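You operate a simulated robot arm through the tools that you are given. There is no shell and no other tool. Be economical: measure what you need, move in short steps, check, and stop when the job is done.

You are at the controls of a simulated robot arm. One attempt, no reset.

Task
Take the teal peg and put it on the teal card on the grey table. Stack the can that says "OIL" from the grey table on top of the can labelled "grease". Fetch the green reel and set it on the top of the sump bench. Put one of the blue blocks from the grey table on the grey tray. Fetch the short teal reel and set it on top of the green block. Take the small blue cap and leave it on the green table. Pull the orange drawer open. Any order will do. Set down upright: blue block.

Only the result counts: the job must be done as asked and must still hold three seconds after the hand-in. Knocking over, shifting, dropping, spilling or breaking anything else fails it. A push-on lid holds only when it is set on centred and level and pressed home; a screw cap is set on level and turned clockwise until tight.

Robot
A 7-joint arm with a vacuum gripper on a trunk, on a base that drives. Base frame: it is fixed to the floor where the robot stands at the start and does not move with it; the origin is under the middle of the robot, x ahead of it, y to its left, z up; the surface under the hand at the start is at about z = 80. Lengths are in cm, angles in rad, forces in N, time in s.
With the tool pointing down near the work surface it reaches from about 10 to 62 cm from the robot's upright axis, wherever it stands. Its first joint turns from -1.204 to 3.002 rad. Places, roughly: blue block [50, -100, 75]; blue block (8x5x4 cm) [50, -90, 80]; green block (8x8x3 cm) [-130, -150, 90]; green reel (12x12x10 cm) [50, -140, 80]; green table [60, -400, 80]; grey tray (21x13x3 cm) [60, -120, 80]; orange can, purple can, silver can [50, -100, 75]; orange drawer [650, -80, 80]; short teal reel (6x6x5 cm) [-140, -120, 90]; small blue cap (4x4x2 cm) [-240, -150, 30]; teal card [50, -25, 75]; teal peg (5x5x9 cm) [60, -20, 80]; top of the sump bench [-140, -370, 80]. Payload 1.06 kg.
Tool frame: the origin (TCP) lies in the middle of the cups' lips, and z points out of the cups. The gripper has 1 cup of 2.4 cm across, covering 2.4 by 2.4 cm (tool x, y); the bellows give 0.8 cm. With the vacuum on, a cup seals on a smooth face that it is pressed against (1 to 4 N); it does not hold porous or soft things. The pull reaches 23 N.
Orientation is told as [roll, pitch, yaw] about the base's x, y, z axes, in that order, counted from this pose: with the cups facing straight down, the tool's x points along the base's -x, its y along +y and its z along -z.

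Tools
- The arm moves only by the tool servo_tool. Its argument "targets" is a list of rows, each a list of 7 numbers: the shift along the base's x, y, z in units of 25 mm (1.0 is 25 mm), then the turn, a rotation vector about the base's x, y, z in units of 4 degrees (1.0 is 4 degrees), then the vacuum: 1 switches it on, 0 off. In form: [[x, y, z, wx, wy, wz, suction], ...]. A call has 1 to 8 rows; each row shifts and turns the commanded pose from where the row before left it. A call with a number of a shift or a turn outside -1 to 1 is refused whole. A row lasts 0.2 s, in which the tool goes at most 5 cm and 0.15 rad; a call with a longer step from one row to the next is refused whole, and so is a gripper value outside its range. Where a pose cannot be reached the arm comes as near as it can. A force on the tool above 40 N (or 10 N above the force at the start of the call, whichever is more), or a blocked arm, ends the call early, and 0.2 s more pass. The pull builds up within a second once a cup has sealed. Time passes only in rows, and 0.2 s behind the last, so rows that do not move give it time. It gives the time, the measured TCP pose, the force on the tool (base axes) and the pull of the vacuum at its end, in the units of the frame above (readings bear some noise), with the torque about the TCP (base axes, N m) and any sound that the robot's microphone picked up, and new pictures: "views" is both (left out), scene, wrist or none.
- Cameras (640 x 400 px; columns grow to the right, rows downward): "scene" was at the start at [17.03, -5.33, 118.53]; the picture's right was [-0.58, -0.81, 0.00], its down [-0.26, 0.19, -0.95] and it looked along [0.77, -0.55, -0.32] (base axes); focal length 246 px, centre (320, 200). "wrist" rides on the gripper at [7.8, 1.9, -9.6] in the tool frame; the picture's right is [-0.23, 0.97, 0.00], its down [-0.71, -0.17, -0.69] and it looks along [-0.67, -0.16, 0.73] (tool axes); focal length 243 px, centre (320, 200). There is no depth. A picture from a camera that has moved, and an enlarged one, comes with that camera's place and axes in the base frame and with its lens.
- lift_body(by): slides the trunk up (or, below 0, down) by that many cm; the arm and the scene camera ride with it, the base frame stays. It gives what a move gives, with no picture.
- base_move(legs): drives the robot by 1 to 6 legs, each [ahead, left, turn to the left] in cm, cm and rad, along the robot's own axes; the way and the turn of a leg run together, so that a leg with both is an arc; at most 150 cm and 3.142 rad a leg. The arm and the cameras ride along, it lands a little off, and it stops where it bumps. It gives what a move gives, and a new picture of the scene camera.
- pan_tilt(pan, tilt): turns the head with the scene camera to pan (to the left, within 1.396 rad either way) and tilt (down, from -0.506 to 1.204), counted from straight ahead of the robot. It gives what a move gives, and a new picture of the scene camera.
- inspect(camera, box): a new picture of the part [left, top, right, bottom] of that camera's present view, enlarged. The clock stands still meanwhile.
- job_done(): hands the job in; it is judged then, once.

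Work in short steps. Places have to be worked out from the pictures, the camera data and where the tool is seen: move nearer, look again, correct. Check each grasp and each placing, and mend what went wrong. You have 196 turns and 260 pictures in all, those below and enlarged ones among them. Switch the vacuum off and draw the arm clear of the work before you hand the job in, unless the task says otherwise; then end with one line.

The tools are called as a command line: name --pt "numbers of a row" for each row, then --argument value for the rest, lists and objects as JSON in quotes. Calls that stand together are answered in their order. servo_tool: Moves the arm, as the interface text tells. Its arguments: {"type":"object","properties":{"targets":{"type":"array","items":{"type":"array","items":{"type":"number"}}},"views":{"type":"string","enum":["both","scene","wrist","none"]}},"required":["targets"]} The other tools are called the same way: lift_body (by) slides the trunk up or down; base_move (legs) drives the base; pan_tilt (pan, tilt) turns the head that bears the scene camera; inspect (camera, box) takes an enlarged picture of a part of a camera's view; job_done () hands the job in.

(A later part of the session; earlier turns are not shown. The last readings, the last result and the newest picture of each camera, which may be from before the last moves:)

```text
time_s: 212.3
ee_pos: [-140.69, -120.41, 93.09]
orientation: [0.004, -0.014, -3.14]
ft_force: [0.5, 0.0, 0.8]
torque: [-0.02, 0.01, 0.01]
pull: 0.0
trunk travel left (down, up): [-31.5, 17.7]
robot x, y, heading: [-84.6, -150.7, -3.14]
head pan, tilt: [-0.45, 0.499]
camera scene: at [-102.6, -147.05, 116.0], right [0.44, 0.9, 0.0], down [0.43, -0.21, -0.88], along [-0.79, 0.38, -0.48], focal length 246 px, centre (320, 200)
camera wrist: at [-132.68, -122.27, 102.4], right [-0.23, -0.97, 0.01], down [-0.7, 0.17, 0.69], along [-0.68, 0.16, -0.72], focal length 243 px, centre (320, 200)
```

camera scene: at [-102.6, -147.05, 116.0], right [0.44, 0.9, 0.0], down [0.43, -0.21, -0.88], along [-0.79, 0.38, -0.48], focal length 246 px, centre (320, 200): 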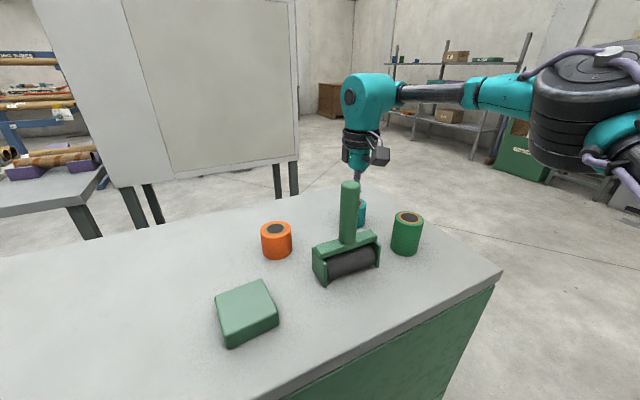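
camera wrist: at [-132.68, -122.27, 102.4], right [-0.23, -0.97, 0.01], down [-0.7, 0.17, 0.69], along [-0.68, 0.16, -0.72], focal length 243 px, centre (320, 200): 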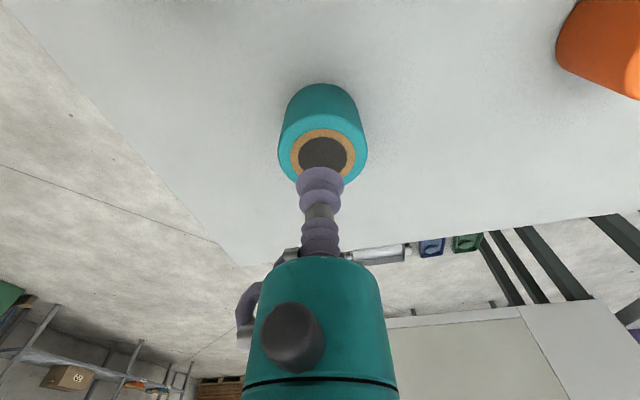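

Centred. I'm descending with the vacuum on.

servo_tool --pt "0 -0.05 -0.5 0 0 0 1" --pt "0 0 -0.3 0 0 0 1" --pt "0 0 -0.2 0 0 0 1" --pt "0 0 -0.15 0 0 0 1" --pt "0 0 -0.1 0 0 0 1" --pt "0 0 -0.1 0 0 0 1" --pt "0 0 0 0 0 0 1" --pt "0 0 0 0 0 0 1" --views "none"

```text
time_s: 214.1
ee_pos: [-140.57, -120.54, 89.75]
orientation: [0.003, -0.019, -3.138]
ft_force: [-4.6, 2.1, 16.8]
torque: [0.02, -0.07, 0.02]
pull: 23.1
trunk travel left (down, up): [-31.5, 17.7]
robot x, y, heading: [-84.17, -151.1, -3.143]
head pan, tilt: [-0.45, 0.499]
```

Sealed. I'm lifting with a slight retraction, then checking the pose.

servo_tool --pt "0 0 0.4 0 0 0 1" --pt "0 0 0.6 0 0 0 1" --pt "0 0 0.7 0 0 0 1" --pt "0 0 0.7 0 0 0 1" --pt "0.1 0 0.7 0 0 0 1" --pt "0.2 0 0.7 0 0 0 1" --views "scene"

```text
time_s: 215.5
ee_pos: [-139.8, -120.55, 99.28]
orientation: [0.004, -0.015, -3.141]
ft_force: [0.1, -0.3, -0.7]
torque: [-0.03, 0.02, 0.03]
pull: 23.0
trunk travel left (down, up): [-31.5, 17.7]
robot x, y, heading: [-84.42, -150.96, -3.143]
head pan, tilt: [-0.45, 0.499]
camera scene: at [-102.59, -147.06, 116.0], right [0.44, 0.9, 0.0], down [0.43, -0.21, -0.88], along [-0.79, 0.38, -0.48], focal length 246 px, centre (320, 200)
```

scene: 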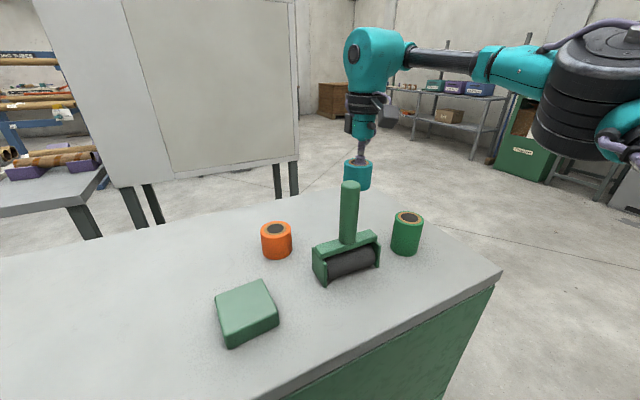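

I'm raising the trunk 8 cm so the reel clears the handle, then driving left (toward -y) 26 cm.

lift_body --by 8

base_move --legs '[[0, 26, 0]]'

servo_tool --pt "0.9 0 0 0 0 0 1" --pt "0.9 0 0 0 0 0 1" --pt "0.9 0 0 0 0 0 1" --pt "0.9 0 0 0 0 0 1" --pt "0.9 0 0 0 0 0 1" --pt "0.7 0 0 0 0 0 1" --views "both"

```text
time_s: 216.7
ee_pos: [-139.73, -120.54, 107.11]
orientation: [0.004, -0.015, 3.139]
ft_force: [-0.9, -0.2, -1.0]
torque: [0.03, -0.04, 0.03]
pull: 23.1
trunk travel left (down, up): [-39.5, 9.7]
robot x, y, heading: [-84.53, -151.07, -3.139]
head pan, tilt: [-0.45, 0.499]
```

```text
time_s: 219.6
ee_pos: [-139.81, -147.11, 107.17]
orientation: [0.003, -0.016, -3.142]
ft_force: [0.4, 0.0, -0.8]
torque: [0.0, 0.01, 0.02]
pull: 23.3
trunk travel left (down, up): [-39.5, 9.7]
robot x, y, heading: [-84.37, -177.19, -3.139]
head pan, tilt: [-0.45, 0.499]
camera scene: at [-100.38, -173.45, 124.32], right [0.43, 0.9, 0.0], down [0.43, -0.21, -0.88], along [-0.79, 0.38, -0.48], focal length 246 px, centre (320, 200)
```

scene: 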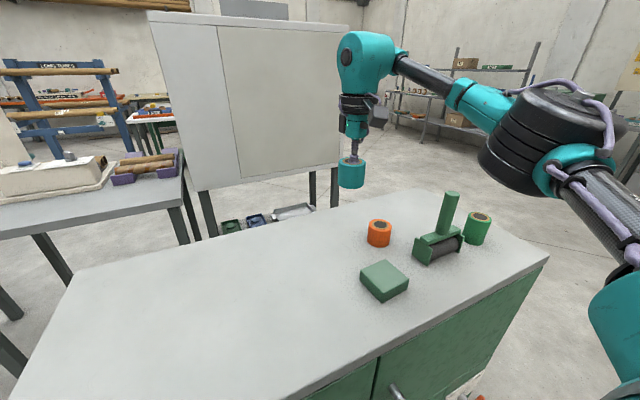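

```text
time_s: 221.0
ee_pos: [-126.63, -147.01, 107.14]
orientation: [0.003, -0.013, -3.141]
ft_force: [0.7, -0.2, 0.3]
torque: [0.02, -0.01, 0.02]
pull: 22.7
trunk travel left (down, up): [-39.5, 9.7]
robot x, y, heading: [-84.25, -176.85, -3.141]
head pan, tilt: [-0.45, 0.499]
camera scene: at [-100.36, -173.43, 124.32], right [0.43, 0.9, 0.0], down [0.43, -0.21, -0.88], along [-0.79, 0.38, -0.48], focal length 246 px, centre (320, 200)
camera wrist: at [-118.79, -148.88, 116.5], right [-0.23, -0.97, 0.01], down [-0.7, 0.17, 0.69], along [-0.68, 0.16, -0.72], focal length 243 px, centre (320, 200)
```

scene: 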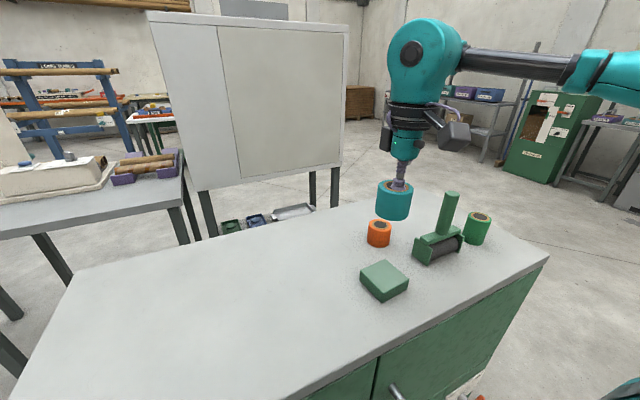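
wrist: 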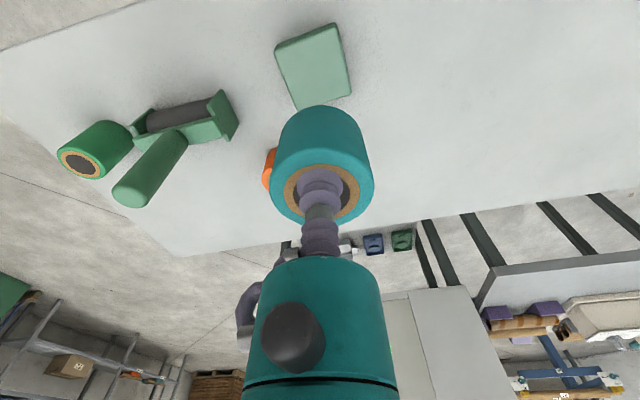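

The block centre is at [-126.45, -146.65]. I'm shifting slightly and descending to z≈94.5.

servo_tool --pt "0.1 0.14 -0.7 0 0 0 1" --pt "0 0 -0.8 0 0 0 1" --pt "0 0 -0.9 0 0 0 1" --pt "0 0 -0.9 0 0 0 1" --pt "0 0 -0.9 0 0 0 1" --pt "0 0 -0.7 0 0 0 1" --views "both"

```text
time_s: 222.4
ee_pos: [-126.63, -146.63, 94.8]
orientation: [0.003, -0.014, -3.14]
ft_force: [0.5, 0.1, -0.7]
torque: [0.01, 0.02, -0.02]
pull: 22.3
trunk travel left (down, up): [-39.5, 9.7]
robot x, y, heading: [-84.25, -177.45, -3.135]
head pan, tilt: [-0.45, 0.499]
camera scene: at [-100.39, -173.43, 124.31], right [0.43, 0.9, 0.0], down [0.43, -0.21, -0.88], along [-0.79, 0.38, -0.48], focal length 246 px, centre (320, 200)
camera wrist: at [-118.66, -148.55, 104.19], right [-0.23, -0.97, 0.01], down [-0.7, 0.17, 0.7], along [-0.68, 0.16, -0.72], focal length 243 px, centre (320, 200)
```

scene: 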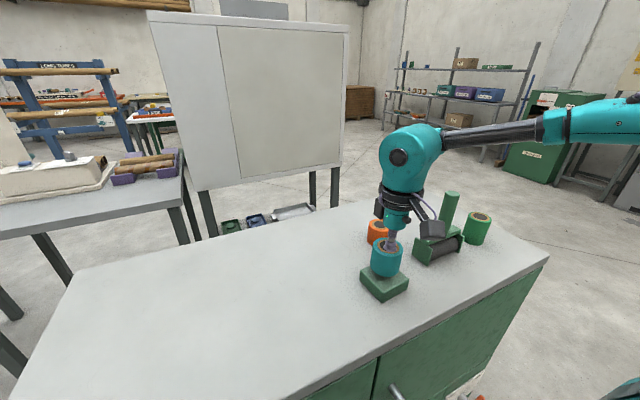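
wrist: 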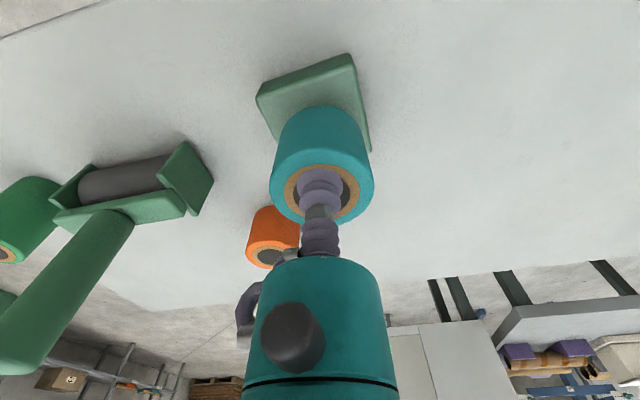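

I'll check the alignment with a zoom.

inspect --camera "scene" --box '[340, 210, 450, 310]'

```text
4.00 times, centred on (395, 260) of scene
camera zoom: at [-100.39, -173.43, 124.31], right [0.43, 0.9, 0.0], down [0.43, -0.21, -0.88], along [-0.79, 0.38, -0.48], focal length 985 px, centre (20, -40)
```

zoom: 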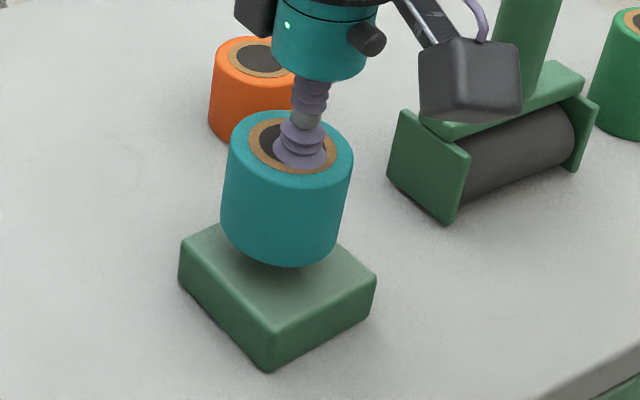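

Aligned within about 0.4 cm. I'm lowering to contact.

servo_tool --pt "0 0.08 -0.3 0 0 0 1" --pt "0 0 -0.15 0 0 0 1" --pt "0 0 -0.1 0 0 0 1" --pt "0 0 -0.1 0 0 0 1" --pt "0 0 0 0 0 0 1" --views "none"

```text
time_s: 223.6
ee_pos: [-126.5, -146.48, 93.27]
orientation: [0.004, -0.016, -3.139]
ft_force: [0.5, -0.4, -1.6]
torque: [0.02, -0.03, 0.02]
pull: 22.9
trunk travel left (down, up): [-39.5, 9.7]
robot x, y, heading: [-83.85, -177.31, -3.138]
head pan, tilt: [-0.45, 0.499]
```

servo_tool --pt "0 0 -0.1 0 0 0 1" --pt "0 0 -0.1 0 0 0 1" --pt "0 0 0 0 0 0 1" --views "none"

```text
time_s: 224.4
ee_pos: [-126.53, -146.49, 92.94]
orientation: [0.003, -0.019, -3.142]
ft_force: [-2.1, 3.3, 11.5]
torque: [0.01, -0.08, 0.0]
pull: 23.4
trunk travel left (down, up): [-39.5, 9.7]
robot x, y, heading: [-83.92, -177.5, -3.14]
head pan, tilt: [-0.45, 0.499]
```

Contact. I'm releasing and withdrawing.

servo_tool --pt "0 0 0.05 0 0 0 1" --pt "0 0 0 0 0 0 0" --pt "0 0 0 0 0 0 0" --pt "0 0 0 0 0 0 0" --pt "0 0 0 0 0 0 0" --pt "0 0 0.3 0 0 0 0" --pt "0 0 0.9 0 0 0 0" --pt "0 0 0.9 0 0 0 0" --views "none"

servo_tool --pt "0 0 0.9 0 0 0 0" --pt "0 0 0.9 0 0 0 0" --pt "0 0 0.9 0 0 0 0" --pt "0.5 0 0.5 0 0 0 0" --views "scene"

```text
time_s: 226.2
ee_pos: [-126.54, -146.45, 98.25]
orientation: [0.002, -0.016, -3.14]
ft_force: [-0.1, -0.5, 1.1]
torque: [0.0, 0.02, 0.0]
pull: 0.0
trunk travel left (down, up): [-39.5, 9.7]
robot x, y, heading: [-84.46, -177.39, -3.137]
head pan, tilt: [-0.45, 0.499]
```

```text
time_s: 227.2
ee_pos: [-125.32, -146.48, 106.19]
orientation: [0.003, -0.015, -3.14]
ft_force: [-0.5, 0.8, -0.1]
torque: [-0.02, -0.02, -0.01]
pull: 0.2
trunk travel left (down, up): [-39.5, 9.7]
robot x, y, heading: [-84.42, -177.42, -3.135]
head pan, tilt: [-0.45, 0.499]
camera scene: at [-100.35, -173.43, 124.32], right [0.43, 0.9, 0.0], down [0.43, -0.21, -0.88], along [-0.79, 0.38, -0.48], focal length 246 px, centre (320, 200)
```

scene: 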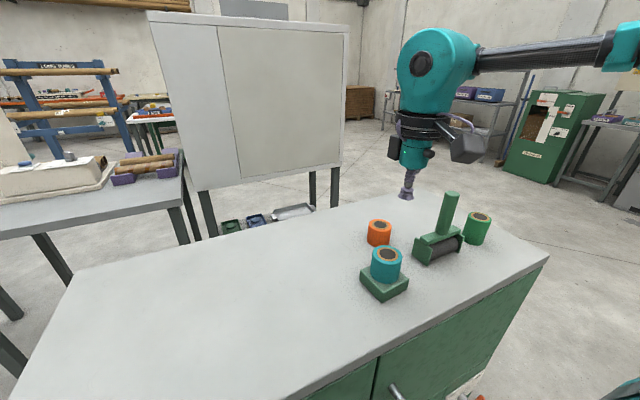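

The teal reel stands on the block. Now for the blue cap near [-240, -150, 30]: I'll zoom on the low items behind the cabinet.

inspect --camera "scene" --box '[195, 180, 335, 250]'

```text
4.57 times, centred on (265, 215) of scene
camera zoom: at [-100.35, -173.43, 124.32], right [0.43, 0.9, 0.0], down [0.43, -0.21, -0.88], along [-0.79, 0.38, -0.48], focal length 1126 px, centre (571, 131)
```

zoom: 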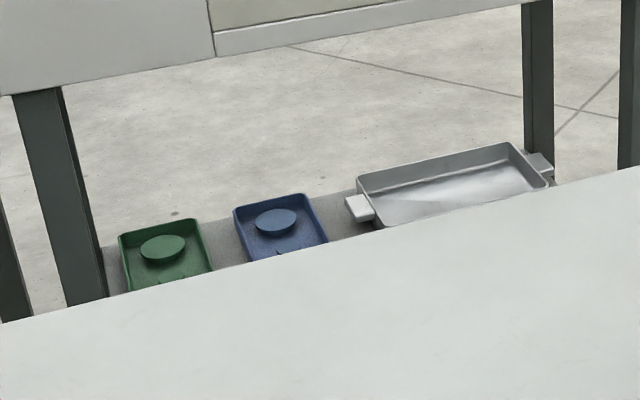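

The blue cap seems to be a blue disc in a blue dish on a low shelf beneath the grey cupboard. I'll go around the green cabinet on its +y side and look first.

base_move --legs '[[-35, 0, 0], [0, -120, 0]]'

pan_tilt --pan 0.15 --tilt 0.45

```text
time_s: 239.8
ee_pos: [-90.33, -26.79, 106.06]
orientation: [0.003, -0.015, 3.141]
ft_force: [0.1, -0.7, -0.6]
torque: [0.04, 0.0, -0.02]
pull: 0.0
trunk travel left (down, up): [-39.5, 9.7]
robot x, y, heading: [-49.32, -57.84, -3.142]
head pan, tilt: [-0.45, 0.499]
camera scene: at [-65.45, -53.8, 124.32], right [0.43, 0.9, 0.0], down [0.43, -0.21, -0.88], along [-0.79, 0.38, -0.48], focal length 246 px, centre (320, 200)
```

scene: 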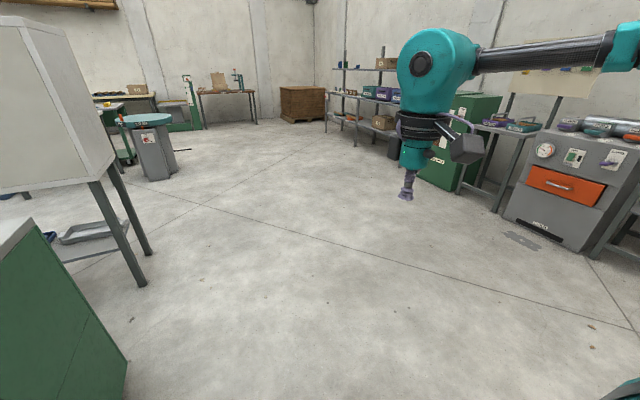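

```text
time_s: 240.8
ee_pos: [-90.39, -26.83, 106.16]
orientation: [0.005, -0.015, 3.141]
ft_force: [0.2, 0.3, -0.4]
torque: [0.02, 0.01, -0.03]
pull: 0.1
trunk travel left (down, up): [-39.5, 9.7]
robot x, y, heading: [-49.58, -58.01, -3.142]
head pan, tilt: [0.15, 0.45]
camera scene: at [-66.34, -59.13, 124.76], right [-0.15, 0.99, 0.0], down [0.43, 0.07, -0.9], along [-0.89, -0.13, -0.44], focal length 246 px, centre (320, 200)
```

scene: 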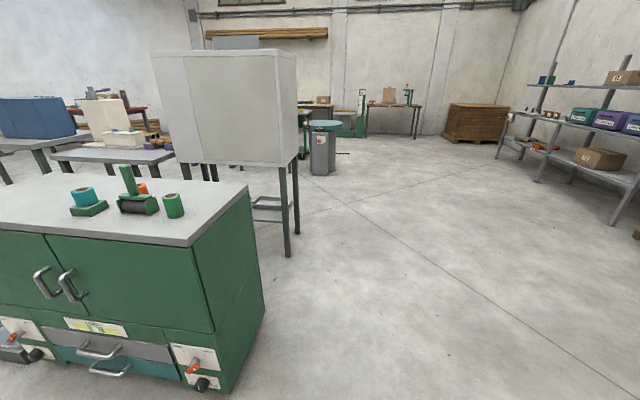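

The stand spans about x -252…-214 with its right end at y≈-107, and the cupboard bottom is at z≈79. The cap is near x≈-245, so access from behind (-x side) is best. I'm driving past the stand and looking.

base_move --legs '[[140, 0, 0]]'

pan_tilt --pan 0.8 --tilt 0.6

```text
time_s: 247.8
ee_pos: [-230.65, -27.1, 106.17]
orientation: [0.004, -0.015, -3.141]
ft_force: [-0.8, -0.2, -0.4]
torque: [0.0, -0.02, 0.01]
pull: 0.1
trunk travel left (down, up): [-39.5, 9.7]
robot x, y, heading: [-189.62, -57.84, -3.138]
head pan, tilt: [0.15, 0.45]
camera scene: at [-206.57, -59.48, 124.76], right [-0.15, 0.99, 0.0], down [0.43, 0.07, -0.9], along [-0.89, -0.14, -0.44], focal length 246 px, centre (320, 200)
```

scene: 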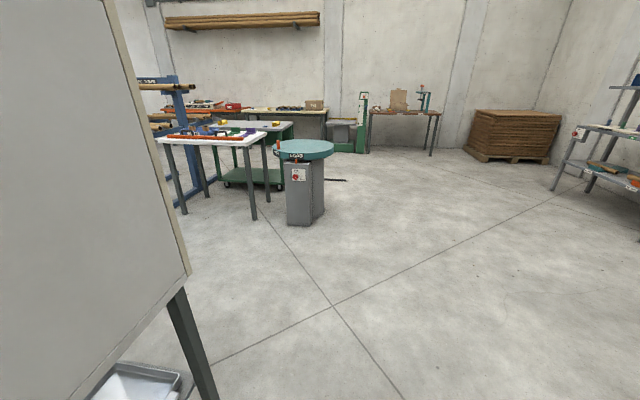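

```text
time_s: 248.8
ee_pos: [-230.7, -27.12, 106.17]
orientation: [0.004, -0.017, -3.141]
ft_force: [0.0, -0.2, -0.5]
torque: [0.0, -0.01, 0.03]
pull: 0.1
trunk travel left (down, up): [-39.5, 9.7]
robot x, y, heading: [-189.56, -57.99, -3.135]
head pan, tilt: [0.799, 0.6]
camera scene: at [-203.62, -64.42, 123.41], right [-0.72, 0.7, 0.0], down [0.39, 0.41, -0.83], along [-0.57, -0.59, -0.56], focal length 246 px, centre (320, 200)
```

scene: 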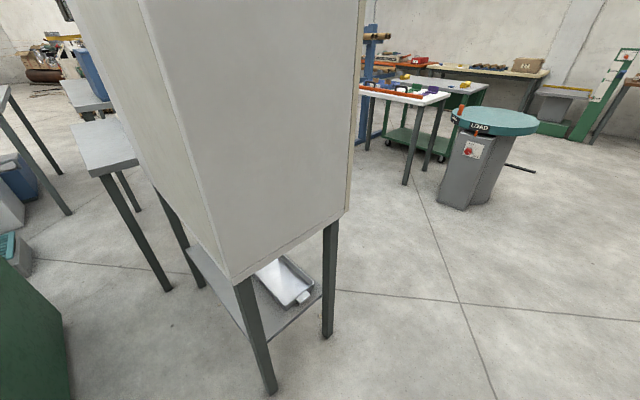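

The area behind the stand is free. I'm driving on to x≈-325, turning to face +x, then moving right along the stand.

base_move --legs '[[135, 0, 0], [0, 0, -3.14], [0, -55, 0]]'

pan_tilt --pan -0.5 --tilt 0.7

```text
time_s: 267.8
ee_pos: [-282.39, -144.62, 106.13]
orientation: [0.003, -0.015, 0.007]
ft_force: [0.7, 0.5, -0.1]
torque: [-0.02, 0.02, -0.02]
pull: 0.0
trunk travel left (down, up): [-39.5, 9.7]
robot x, y, heading: [-323.52, -113.43, 0.007]
head pan, tilt: [0.799, 0.6]
camera scene: at [-310.0, -107.23, 123.41], right [0.72, -0.69, 0.0], down [-0.39, -0.41, -0.83], along [0.57, 0.6, -0.56], focal length 246 px, centre (320, 200)
```

scene: 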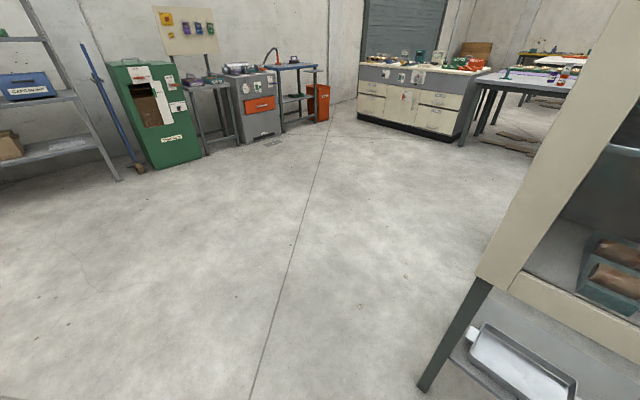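

```text
time_s: 269.3
ee_pos: [-282.5, -144.6, 106.12]
orientation: [0.005, -0.015, 0.008]
ft_force: [-0.2, -0.9, -0.6]
torque: [-0.01, 0.03, 0.01]
pull: 0.1
trunk travel left (down, up): [-39.5, 9.7]
robot x, y, heading: [-323.72, -113.9, 0.006]
head pan, tilt: [-0.499, 0.7]
camera scene: at [-308.63, -117.61, 122.55], right [-0.47, -0.88, 0.0], down [-0.57, 0.3, -0.77], along [0.67, -0.36, -0.64], focal length 246 px, centre (320, 200)
```

scene: 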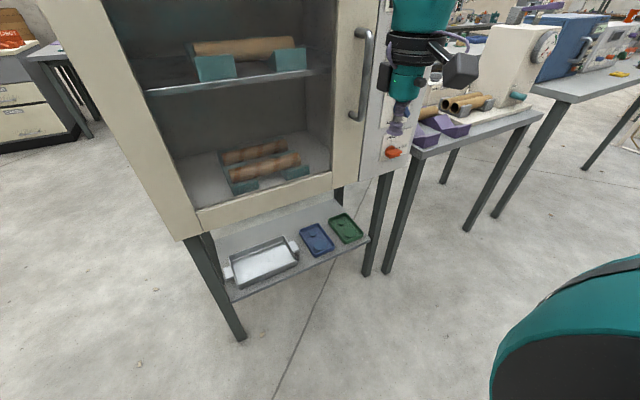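

We're now facing the open front of the cupboard, with the dishes on the shelf below it. I'll zoom on the dishes.

inspect --camera "scene" --box '[220, 200, 380, 300]'

```text
4.00 times, centred on (300, 250) of scene
camera zoom: at [-308.63, -117.61, 122.55], right [-0.47, -0.88, 0.0], down [-0.57, 0.3, -0.77], along [0.67, -0.36, -0.64], focal length 985 px, centre (400, 0)
```

zoom: 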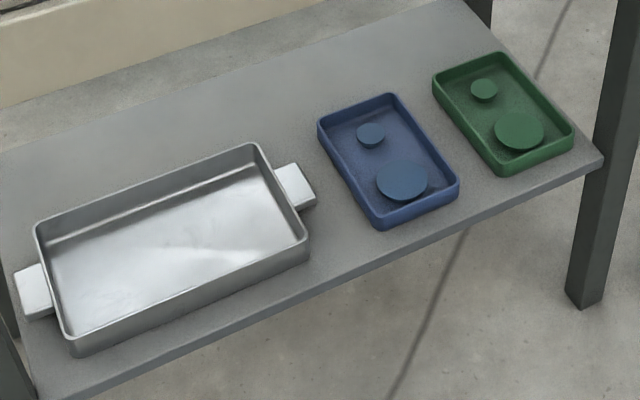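

The small cap is the far disc in the blue dish, at about [-233, -154], 25 cm beneath the cupboard (front x≈-258). I must learn the arm's low posture first, so I'm lowering the trunk and tool here in free space.

lift_body --by -38

servo_tool --pt "-0.3 0 -1 0 0 0 0" --pt "-0.3 0 -1 0 0 0 0" --pt "0 0 -1 0 0 0 0" --pt "0 0 -1 0 0 0 0" --pt "0 0 -1 0 0 0 0" --pt "0 0 -1 0 0 0 0" --pt "0 0 -1 0 0 0 0" --pt "0 0 -1 0 0 0 0" --views "none"

servo_tool --pt "0 0 -1 0 0 0 0" --pt "0 0 -1 0 0 0 0" --pt "0 0 -1 0 0 0 0" --pt "0 0 -1 0 0 0 0" --pt "0 0 -0.5 0 0 0 0" --views "none"

pan_tilt --pan -1.1 --tilt 0.6

```text
time_s: 273.0
ee_pos: [-282.49, -144.65, 68.17]
orientation: [0.003, -0.015, 0.006]
ft_force: [-0.5, 0.2, -0.3]
torque: [0.01, -0.04, -0.01]
pull: 0.0
trunk travel left (down, up): [-1.5, 47.7]
robot x, y, heading: [-323.48, -113.82, 0.005]
head pan, tilt: [-0.499, 0.7]
```

```text
time_s: 274.8
ee_pos: [-283.97, -144.52, 48.12]
orientation: [0.002, -0.015, 0.006]
ft_force: [0.6, 0.2, 0.6]
torque: [-0.02, 0.0, -0.01]
pull: 0.1
trunk travel left (down, up): [-1.5, 47.7]
robot x, y, heading: [-323.85, -113.98, 0.003]
head pan, tilt: [-0.499, 0.7]
```

```text
time_s: 276.0
ee_pos: [-283.93, -144.59, 36.83]
orientation: [0.004, -0.017, 0.007]
ft_force: [-0.7, -0.3, -0.2]
torque: [-0.01, 0.02, 0.0]
pull: 0.1
trunk travel left (down, up): [-1.5, 47.7]
robot x, y, heading: [-323.81, -114.02, 0.011]
head pan, tilt: [-0.499, 0.7]
```

```text
time_s: 277.0
ee_pos: [-284.04, -144.64, 36.9]
orientation: [0.005, -0.015, 0.005]
ft_force: [-0.2, -0.1, 0.1]
torque: [-0.03, -0.01, 0.01]
pull: 0.0
trunk travel left (down, up): [-1.5, 47.7]
robot x, y, heading: [-323.48, -113.9, 0.009]
head pan, tilt: [-1.1, 0.6]
camera scene: at [-300.93, -121.36, 84.04], right [-0.89, -0.46, 0.0], down [-0.26, 0.5, -0.82], along [0.38, -0.73, -0.57], focal length 246 px, centre (320, 200)
```

scene: 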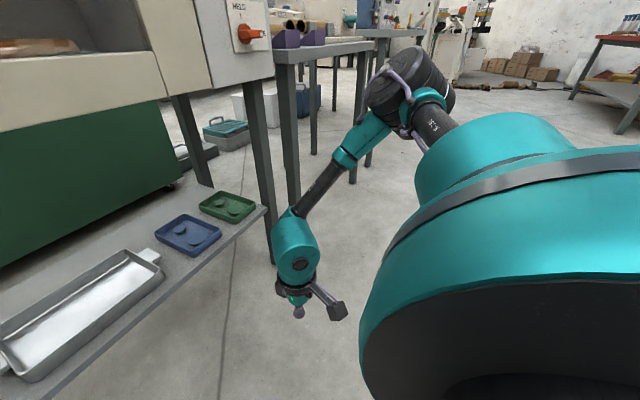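

Elbow is at about rel (32, -69), z≈73. I'll back off 20 cm and test whether the whole arm can swing left about the first joint, yawing the tool with it, since then I could attack from the +y side.

base_move --legs '[[-20, 0, 0]]'

servo_tool --pt "0.6 0.8 0 0 0 0.716 0" --pt "0.56 0.84 0 0 0 0.716 0" --pt "0.52 0.88 0 0 0 0.716 0" --pt "0.48 0.88 0 0 0 0.716 0" --pt "0.4 0.9 0 0 0 0.716 0" --pt "0.4 0.95 0 0 0 0.716 0" --pt "0.32 0.95 0 0 0 0.716 0" --pt "0.28 0.98 0 0 0 0.716 0" --views "scene"

```text
time_s: 278.6
ee_pos: [-304.2, -144.72, 36.85]
orientation: [0.005, -0.016, 0.004]
ft_force: [0.5, 0.2, 0.4]
torque: [0.02, 0.01, 0.03]
pull: 0.1
trunk travel left (down, up): [-1.5, 47.7]
robot x, y, heading: [-343.94, -113.6, 0.003]
head pan, tilt: [-1.1, 0.6]
camera scene: at [-321.06, -121.55, 84.04], right [-0.89, -0.46, 0.0], down [-0.26, 0.5, -0.83], along [0.38, -0.73, -0.56], focal length 246 px, centre (320, 200)
```

scene: 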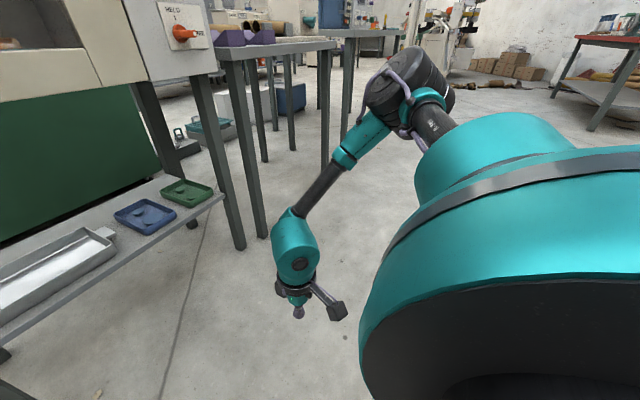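

```text
time_s: 280.4
ee_pos: [-295.3, -126.88, 37.02]
orientation: [0.003, -0.016, 0.406]
ft_force: [0.2, 0.0, 0.2]
torque: [0.0, -0.02, -0.01]
pull: 0.0
trunk travel left (down, up): [-1.5, 47.7]
robot x, y, heading: [-343.54, -113.94, 0.005]
head pan, tilt: [-1.1, 0.6]
camera scene: at [-321.06, -121.55, 84.04], right [-0.89, -0.46, 0.0], down [-0.26, 0.5, -0.83], along [0.38, -0.73, -0.56], focal length 246 px, centre (320, 200)
```

scene: 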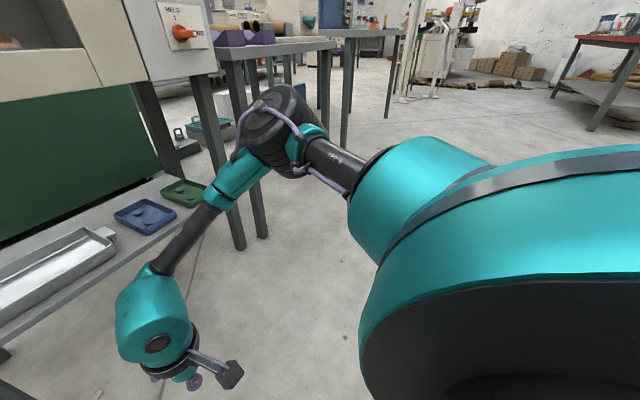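

The whole arm can swing left when the tool yaws with it. Next I'll test whether letting the tool yaw negative extends the outward reach.

servo_tool --pt "0.95 -0.26 0 0 0 -1 0" --pt "0.95 -0.26 0 0 0 -1 0" --pt "0.95 -0.26 0 0 0 -1 0" --pt "0.95 -0.26 0 0 0 -1 0" --pt "0.95 -0.26 0 0 0 -1 0" --pt "0.95 -0.26 0 0 0 -1 0" --pt "0.95 -0.26 0 0 0 -1 0" --pt "0.95 -0.26 0 0 0 -1 0" --views "scene"

```text
time_s: 282.2
ee_pos: [-278.88, -135.74, 37.16]
orientation: [0.005, -0.014, -0.158]
ft_force: [-0.6, 0.4, 0.3]
torque: [0.01, 0.03, 0.01]
pull: 0.1
out of reach, approached as far as the arm can: row 6, 7, 8
trunk travel left (down, up): [-1.5, 47.7]
robot x, y, heading: [-343.61, -114.22, 0.002]
head pan, tilt: [-1.1, 0.6]
camera scene: at [-321.06, -121.55, 84.04], right [-0.89, -0.46, 0.0], down [-0.26, 0.5, -0.83], along [0.38, -0.73, -0.56], focal length 246 px, centre (320, 200)
```

scene: 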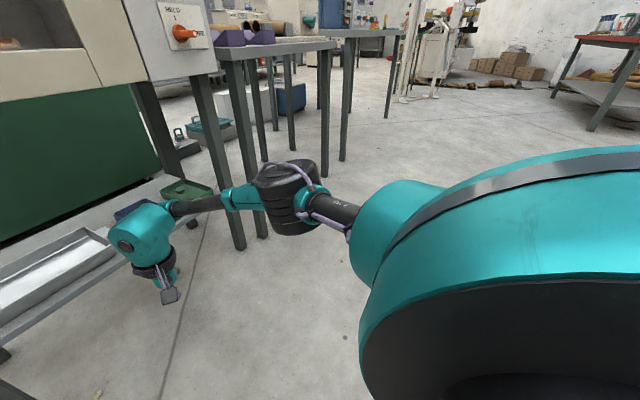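

With negative yaw the reach grows to r≈68 and the elbow folds close in (about 14 behind and 22 right of the tool, z≈59). So I can enter from the front-left at a heading of about -0.29: I'm turning and moving up partway.

base_move --legs '[[0, 0, -0.29], [0, 14.5, 0], [20, 0, 0]]'

pan_tilt --pan -0.3 --tilt 0.7

inspect --camera "wrist" --box '[0, 0, 640, 400]'

```text
time_s: 286.2
ee_pos: [-264.46, -145.43, 37.12]
orientation: [0.005, -0.015, -0.449]
ft_force: [0.8, -0.3, 0.1]
torque: [0.01, 0.0, -0.01]
pull: 0.1
trunk travel left (down, up): [-1.5, 47.7]
robot x, y, heading: [-320.24, -105.85, -0.29]
head pan, tilt: [-1.1, 0.6]
camera scene: at [-300.95, -119.77, 84.04], right [-0.98, -0.18, 0.0], down [-0.1, 0.56, -0.83], along [0.15, -0.81, -0.56], focal length 246 px, centre (320, 200)
```

scene: 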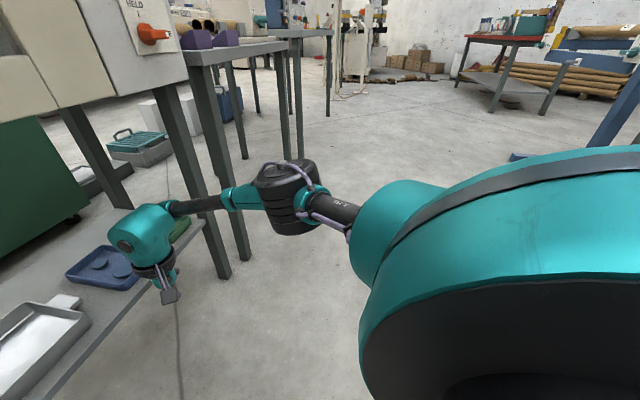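

```text
time_s: 287.4
ee_pos: [-264.64, -145.33, 37.15]
orientation: [0.003, -0.018, -0.448]
ft_force: [-0.3, 0.6, -0.2]
torque: [0.03, 0.03, 0.01]
pull: 0.0
trunk travel left (down, up): [-1.5, 47.7]
robot x, y, heading: [-320.21, -105.7, -0.288]
head pan, tilt: [-0.3, 0.7]
camera scene: at [-295.49, -115.8, 83.18], right [-0.55, -0.83, 0.0], down [-0.54, 0.36, -0.77], along [0.64, -0.42, -0.64], focal length 246 px, centre (320, 200)
```

scene: 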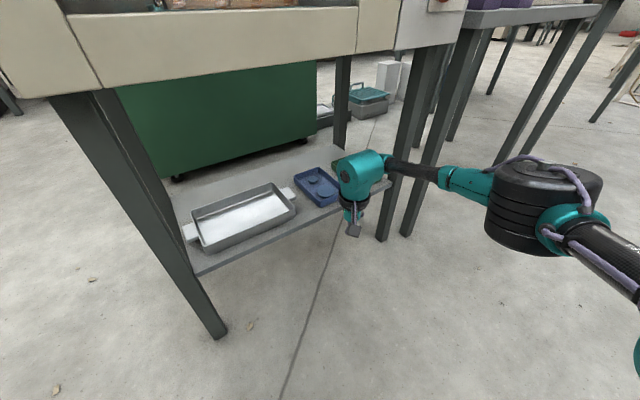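

```text
1.00 times, centred on (320, 200) of wrist (not enlarged: the box is as wide or as high as the picture)
camera zoom: at [-270.9, -140.32, 46.58], right [0.63, 0.77, 0.01], down [0.55, -0.46, 0.7], along [0.54, -0.44, -0.72], focal length 243 px, centre (320, 200)
```

zoom: 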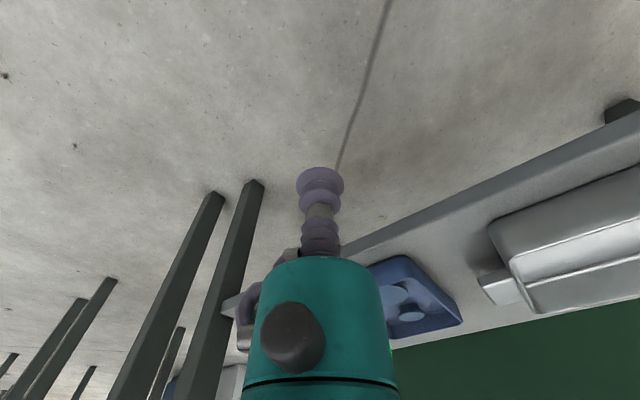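

I'll zoom in for an accurate position of the small cap.

inspect --camera "scene" --box '[280, 150, 380, 230]'

```text
5.00 times, centred on (330, 190) of scene
camera zoom: at [-295.49, -115.8, 83.18], right [-0.55, -0.83, 0.0], down [-0.54, 0.36, -0.77], along [0.64, -0.42, -0.64], focal length 1232 px, centre (270, 250)
```

zoom: 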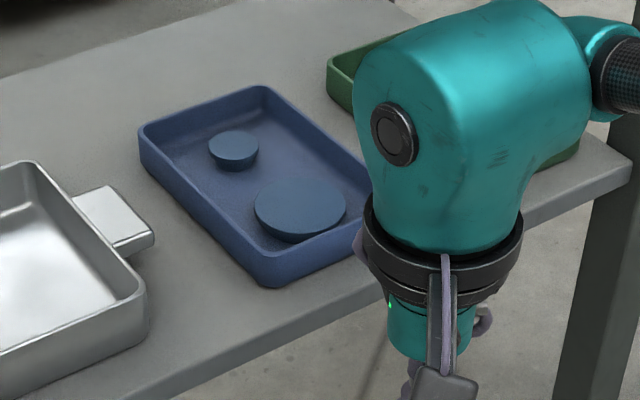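

Triangulated: small cap top at about [-233.8, -153.75, 31.5]. A 32 cm drive straight ahead puts the tool above it.

base_move --legs '[[20, 0, 0]]'

base_move --legs '[[11.5, 0, 0]]'

inspect --camera "wrist" --box '[0, 0, 640, 400]'

```text
time_s: 288.9
ee_pos: [-245.41, -151.04, 37.29]
orientation: [0.003, -0.015, -0.448]
ft_force: [-0.6, 0.2, 0.8]
torque: [-0.01, 0.01, 0.02]
pull: 0.0
trunk travel left (down, up): [-1.5, 47.7]
robot x, y, heading: [-300.81, -111.57, -0.291]
head pan, tilt: [-0.3, 0.7]
camera scene: at [-276.37, -121.42, 83.18], right [-0.55, -0.83, 0.0], down [-0.54, 0.36, -0.77], along [0.64, -0.42, -0.64], focal length 246 px, centre (320, 200)
```

scene: 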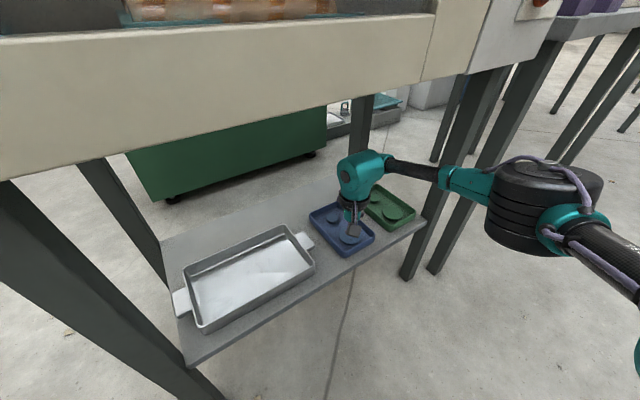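

```text
time_s: 290.2
ee_pos: [-234.56, -154.22, 37.25]
orientation: [0.003, -0.016, -0.446]
ft_force: [0.1, -0.8, -0.5]
torque: [0.0, -0.01, 0.0]
pull: 0.1
trunk travel left (down, up): [-1.5, 47.7]
robot x, y, heading: [-290.19, -114.89, -0.286]
head pan, tilt: [-0.3, 0.7]
camera scene: at [-265.51, -124.6, 83.18], right [-0.55, -0.83, 0.0], down [-0.54, 0.36, -0.77], along [0.64, -0.42, -0.64], focal length 246 px, centre (320, 200)
```

scene: 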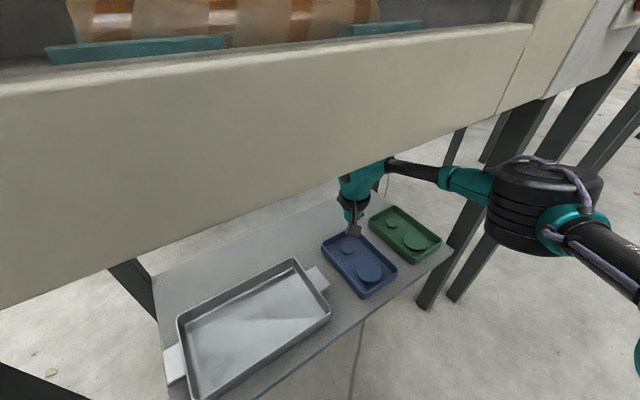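

```text
1.00 times, centred on (320, 200) of wrist (not enlarged: the box is as wide or as high as the picture)
camera zoom: at [-240.9, -149.11, 46.59], right [0.63, 0.77, 0.01], down [0.55, -0.46, 0.7], along [0.54, -0.44, -0.72], focal length 243 px, centre (320, 200)
```

zoom: 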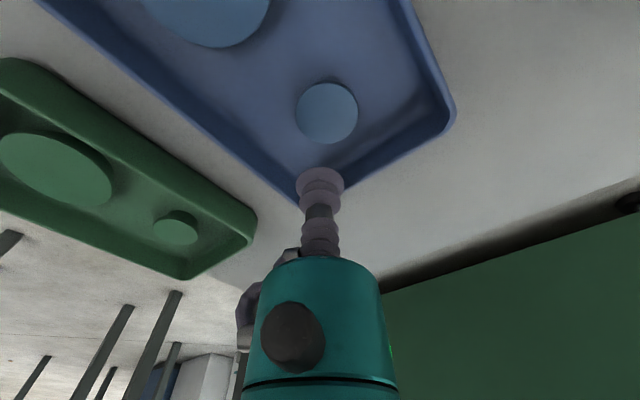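

The cap is just behind the cup in the wrist view. I'll come down a little, shifting slightly, and look again.

servo_tool --pt "-0.1 0.25 -0.5 0 0 0 0" --pt "0 0 -0.5 0 0 0 0" --views "wrist"

```text
time_s: 290.8
ee_pos: [-235.01, -154.31, 35.29]
orientation: [0.003, -0.015, -0.447]
ft_force: [0.8, 0.3, -0.7]
torque: [0.02, -0.01, -0.01]
pull: 0.1
out of reach, approached as far as the arm can: row 1, 2
trunk travel left (down, up): [-1.5, 47.7]
robot x, y, heading: [-290.57, -114.9, -0.29]
head pan, tilt: [-0.3, 0.7]
camera wrist: at [-241.49, -149.28, 44.72], right [0.63, 0.77, 0.01], down [0.55, -0.46, 0.7], along [0.54, -0.44, -0.72], focal length 243 px, centre (320, 200)
```

wrist: 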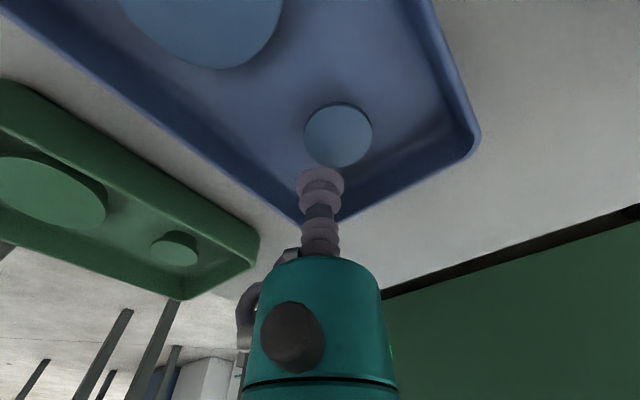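

The arm is at its reach limit. I'll turn the head away from the cupboard, shift the base a few cm (mostly -y), then bring the tool back over the cap at about [-234.5, -153.5].

pan_tilt --pan 1.2 --tilt 0.6

base_move --legs '[[3.2, -3.7, 0]]'

servo_tool --pt "-0.2 0.7 0 0 0 0.3 0" --pt "-0.2 0.7 0 0 0 0.3 0" --pt "-0.2 0.7 0 0 0 0.3 0" --views "wrist"

```text
time_s: 292.4
ee_pos: [-235.13, -154.33, 35.31]
orientation: [0.004, -0.014, -0.448]
ft_force: [0.2, -0.9, -0.3]
torque: [-0.01, -0.02, 0.0]
pull: 0.1
trunk travel left (down, up): [-1.5, 47.7]
robot x, y, heading: [-290.41, -114.86, -0.286]
head pan, tilt: [1.201, 0.6]
camera scene: at [-267.18, -112.91, 84.04], right [0.79, -0.61, 0.0], down [-0.34, -0.45, -0.83], along [0.5, 0.65, -0.56], focal length 246 px, centre (320, 200)
```

scene: 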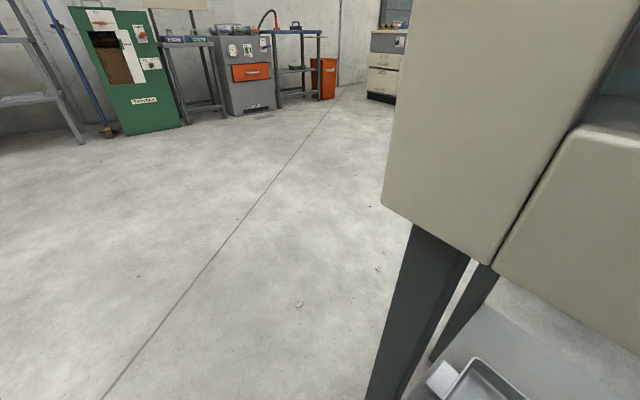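

```text
time_s: 293.4
ee_pos: [-233.07, -158.69, 35.38]
orientation: [0.005, -0.015, -0.447]
ft_force: [-0.3, -0.2, -0.4]
torque: [-0.01, 0.01, -0.02]
pull: 0.0
trunk travel left (down, up): [-1.5, 47.7]
robot x, y, heading: [-288.5, -119.25, -0.287]
head pan, tilt: [1.201, 0.6]
camera scene: at [-265.18, -117.33, 84.04], right [0.79, -0.61, 0.0], down [-0.34, -0.45, -0.83], along [0.5, 0.65, -0.56], focal length 246 px, centre (320, 200)
```

scene: 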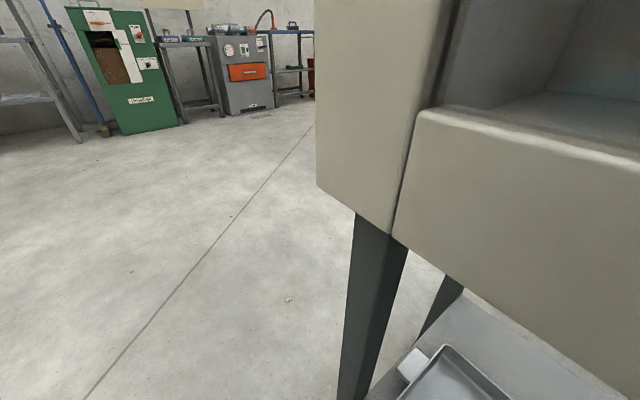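

```text
time_s: 294.2
ee_pos: [-234.55, -153.49, 35.49]
orientation: [0.003, -0.018, -0.386]
ft_force: [-0.7, 0.7, -0.4]
torque: [0.01, 0.0, 0.02]
pull: 0.1
trunk travel left (down, up): [-1.5, 47.7]
robot x, y, heading: [-288.1, -119.16, -0.29]
head pan, tilt: [1.201, 0.6]
camera wrist: at [-241.28, -148.88, 44.84], right [0.58, 0.81, 0.01], down [0.58, -0.42, 0.7], along [0.57, -0.4, -0.72], focal length 243 px, centre (320, 200)
```

wrist: 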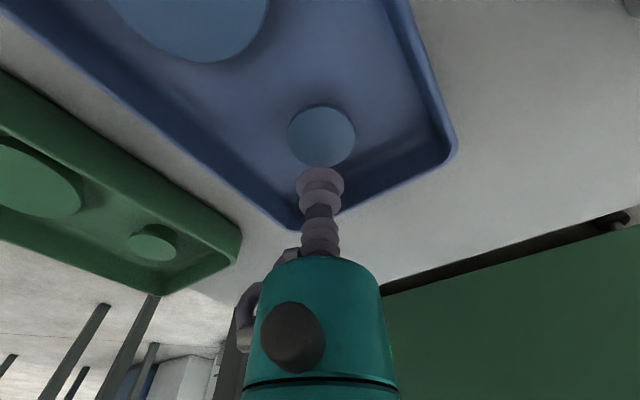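

Now the cap lies directly beneath. I'm descending and looking again.

servo_tool --pt "-0.05 0.05 -0.5 0 0 0 0" --pt "0 0 -0.5 0 0 0 0" --views "wrist"

```text
time_s: 294.8
ee_pos: [-234.99, -153.74, 33.31]
orientation: [0.006, -0.02, -0.387]
ft_force: [2.0, -1.3, 5.2]
torque: [0.02, 0.05, 0.02]
pull: 0.1
out of reach, approached as far as the arm can: row 2
trunk travel left (down, up): [-1.5, 47.7]
robot x, y, heading: [-288.14, -119.24, -0.283]
head pan, tilt: [1.201, 0.6]
camera wrist: at [-241.72, -149.05, 42.54], right [0.58, 0.81, 0.01], down [0.58, -0.42, 0.7], along [0.57, -0.4, -0.72], focal length 243 px, centre (320, 200)
```

wrist: 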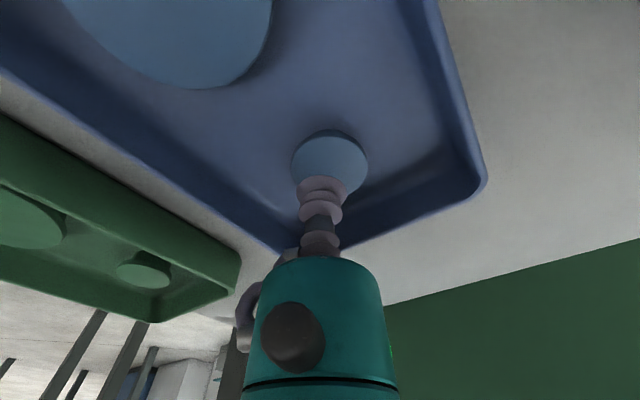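

Contact came early: the cap top is at z≈33.5, which puts its centre at [-236.1, -152.4]. I'm lifting, shifting and then pressing with vacuum.

servo_tool --pt "0 0 0.6 0 0 0 0" --pt "-0.22 0.27 0 0 0 0 0" --pt "-0.22 0.27 0 0 0 0 0" --views "wrist"

```text
time_s: 295.6
ee_pos: [-236.09, -152.38, 34.68]
orientation: [0.004, -0.016, -0.386]
ft_force: [0.1, 0.4, -0.1]
torque: [0.0, -0.02, -0.01]
pull: 0.1
trunk travel left (down, up): [-1.5, 47.7]
robot x, y, heading: [-288.27, -119.62, -0.284]
head pan, tilt: [1.201, 0.6]
camera wrist: at [-242.88, -147.68, 43.91], right [0.58, 0.81, 0.01], down [0.58, -0.42, 0.7], along [0.57, -0.4, -0.72], focal length 243 px, centre (320, 200)
```

wrist: 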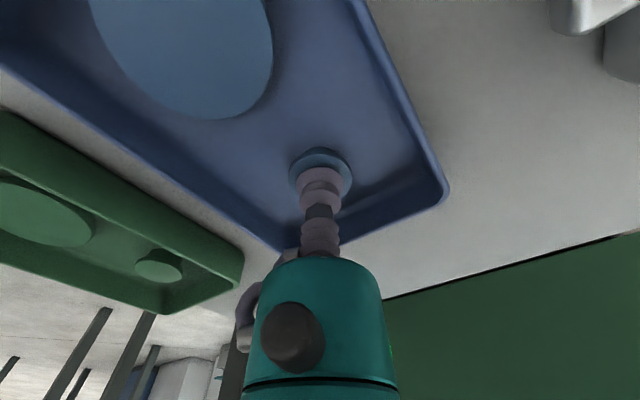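

Centred on the cap. I'm pressing down with the vacuum on.

servo_tool --pt "0 0 -0.25 0 0 0 1" --pt "0 0 -0.15 0 0 0 1" --pt "0 0 -0.1 0 0 0 1" --pt "0 0 0 0 0 0 1" --pt "0 0 0 0 0 0 1" --pt "0 0 0 0 0 0 1" --views "none"

```text
time_s: 297.0
ee_pos: [-236.1, -152.35, 33.41]
orientation: [0.004, -0.02, -0.384]
ft_force: [3.8, 0.3, 14.2]
torque: [-0.02, 0.01, -0.01]
pull: 22.4
trunk travel left (down, up): [-1.5, 47.7]
robot x, y, heading: [-288.3, -119.0, -0.282]
head pan, tilt: [1.201, 0.6]
```

Sealed. I'm lifting 5 cm and backing straight out.

servo_tool --pt "0 0 0.3 0 0 0 1" --pt "0 0 0.6 0 0 0 1" --pt "0 0 0.7 0 0 0 1" --pt "0 0 0.6 0 0 0 1" --views "wrist"

base_move --legs '[[-45, 0, 0]]'

```text
time_s: 298.2
ee_pos: [-238.39, -151.9, 36.19]
orientation: [-0.003, 0.043, -0.389]
ft_force: [-0.2, -0.1, 0.5]
torque: [-0.03, -0.01, 0.0]
pull: 22.6
trunk travel left (down, up): [-1.5, 47.7]
robot x, y, heading: [-288.49, -118.82, -0.291]
head pan, tilt: [1.201, 0.6]
stopped in row 4: the arm was blocked; the commanded pose is now the measured one
camera wrist: at [-244.52, -147.4, 46.02], right [0.59, 0.81, -0.01], down [0.62, -0.44, 0.65], along [0.52, -0.39, -0.76], focal length 243 px, centre (320, 200)
```

wrist: 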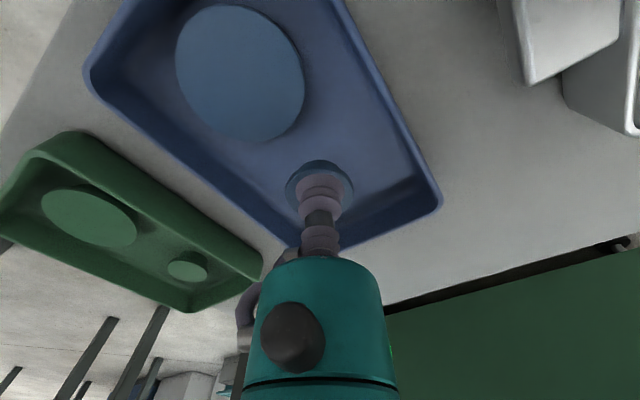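

```text
time_s: 300.9
ee_pos: [-281.42, -138.89, 36.56]
orientation: [-0.002, 0.034, -0.385]
ft_force: [-0.4, 0.1, -0.6]
torque: [0.04, 0.01, 0.02]
pull: 23.0
trunk travel left (down, up): [-1.5, 47.7]
robot x, y, heading: [-331.98, -105.87, -0.286]
head pan, tilt: [1.201, 0.6]
camera scene: at [-308.67, -104.34, 84.04], right [0.79, -0.61, 0.0], down [-0.35, -0.45, -0.83], along [0.5, 0.65, -0.56], focal length 246 px, centre (320, 200)
```

scene: 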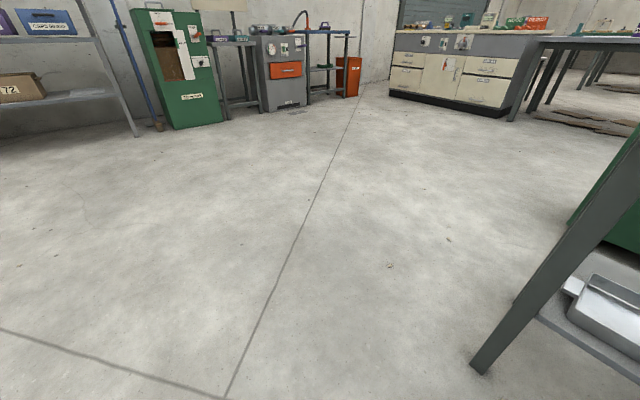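

Out with the cap. The arm was briefly blocked while lifting, so I'll check that nothing on the stand moved.

pan_tilt --pan -0.2 --tilt 0.6

```text
time_s: 302.4
ee_pos: [-281.5, -138.82, 36.53]
orientation: [-0.002, 0.033, -0.386]
ft_force: [-0.7, -0.2, -0.2]
torque: [0.02, 0.02, -0.04]
pull: 23.3
trunk travel left (down, up): [-1.5, 47.7]
robot x, y, heading: [-331.95, -106.1, -0.285]
head pan, tilt: [-0.201, 0.6]
camera scene: at [-306.27, -115.48, 84.04], right [-0.47, -0.88, 0.0], down [-0.5, 0.26, -0.83], along [0.73, -0.39, -0.56], focal length 246 px, centre (320, 200)
```

scene: 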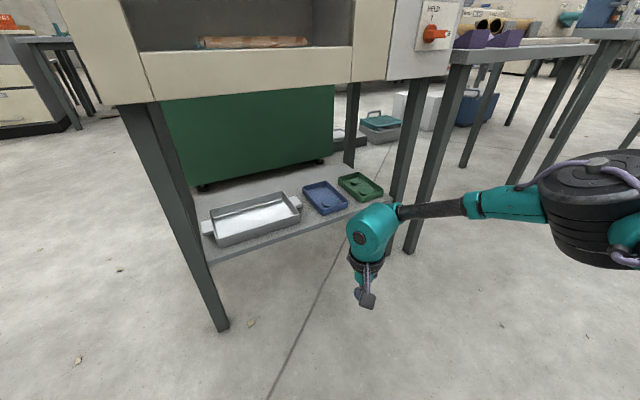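

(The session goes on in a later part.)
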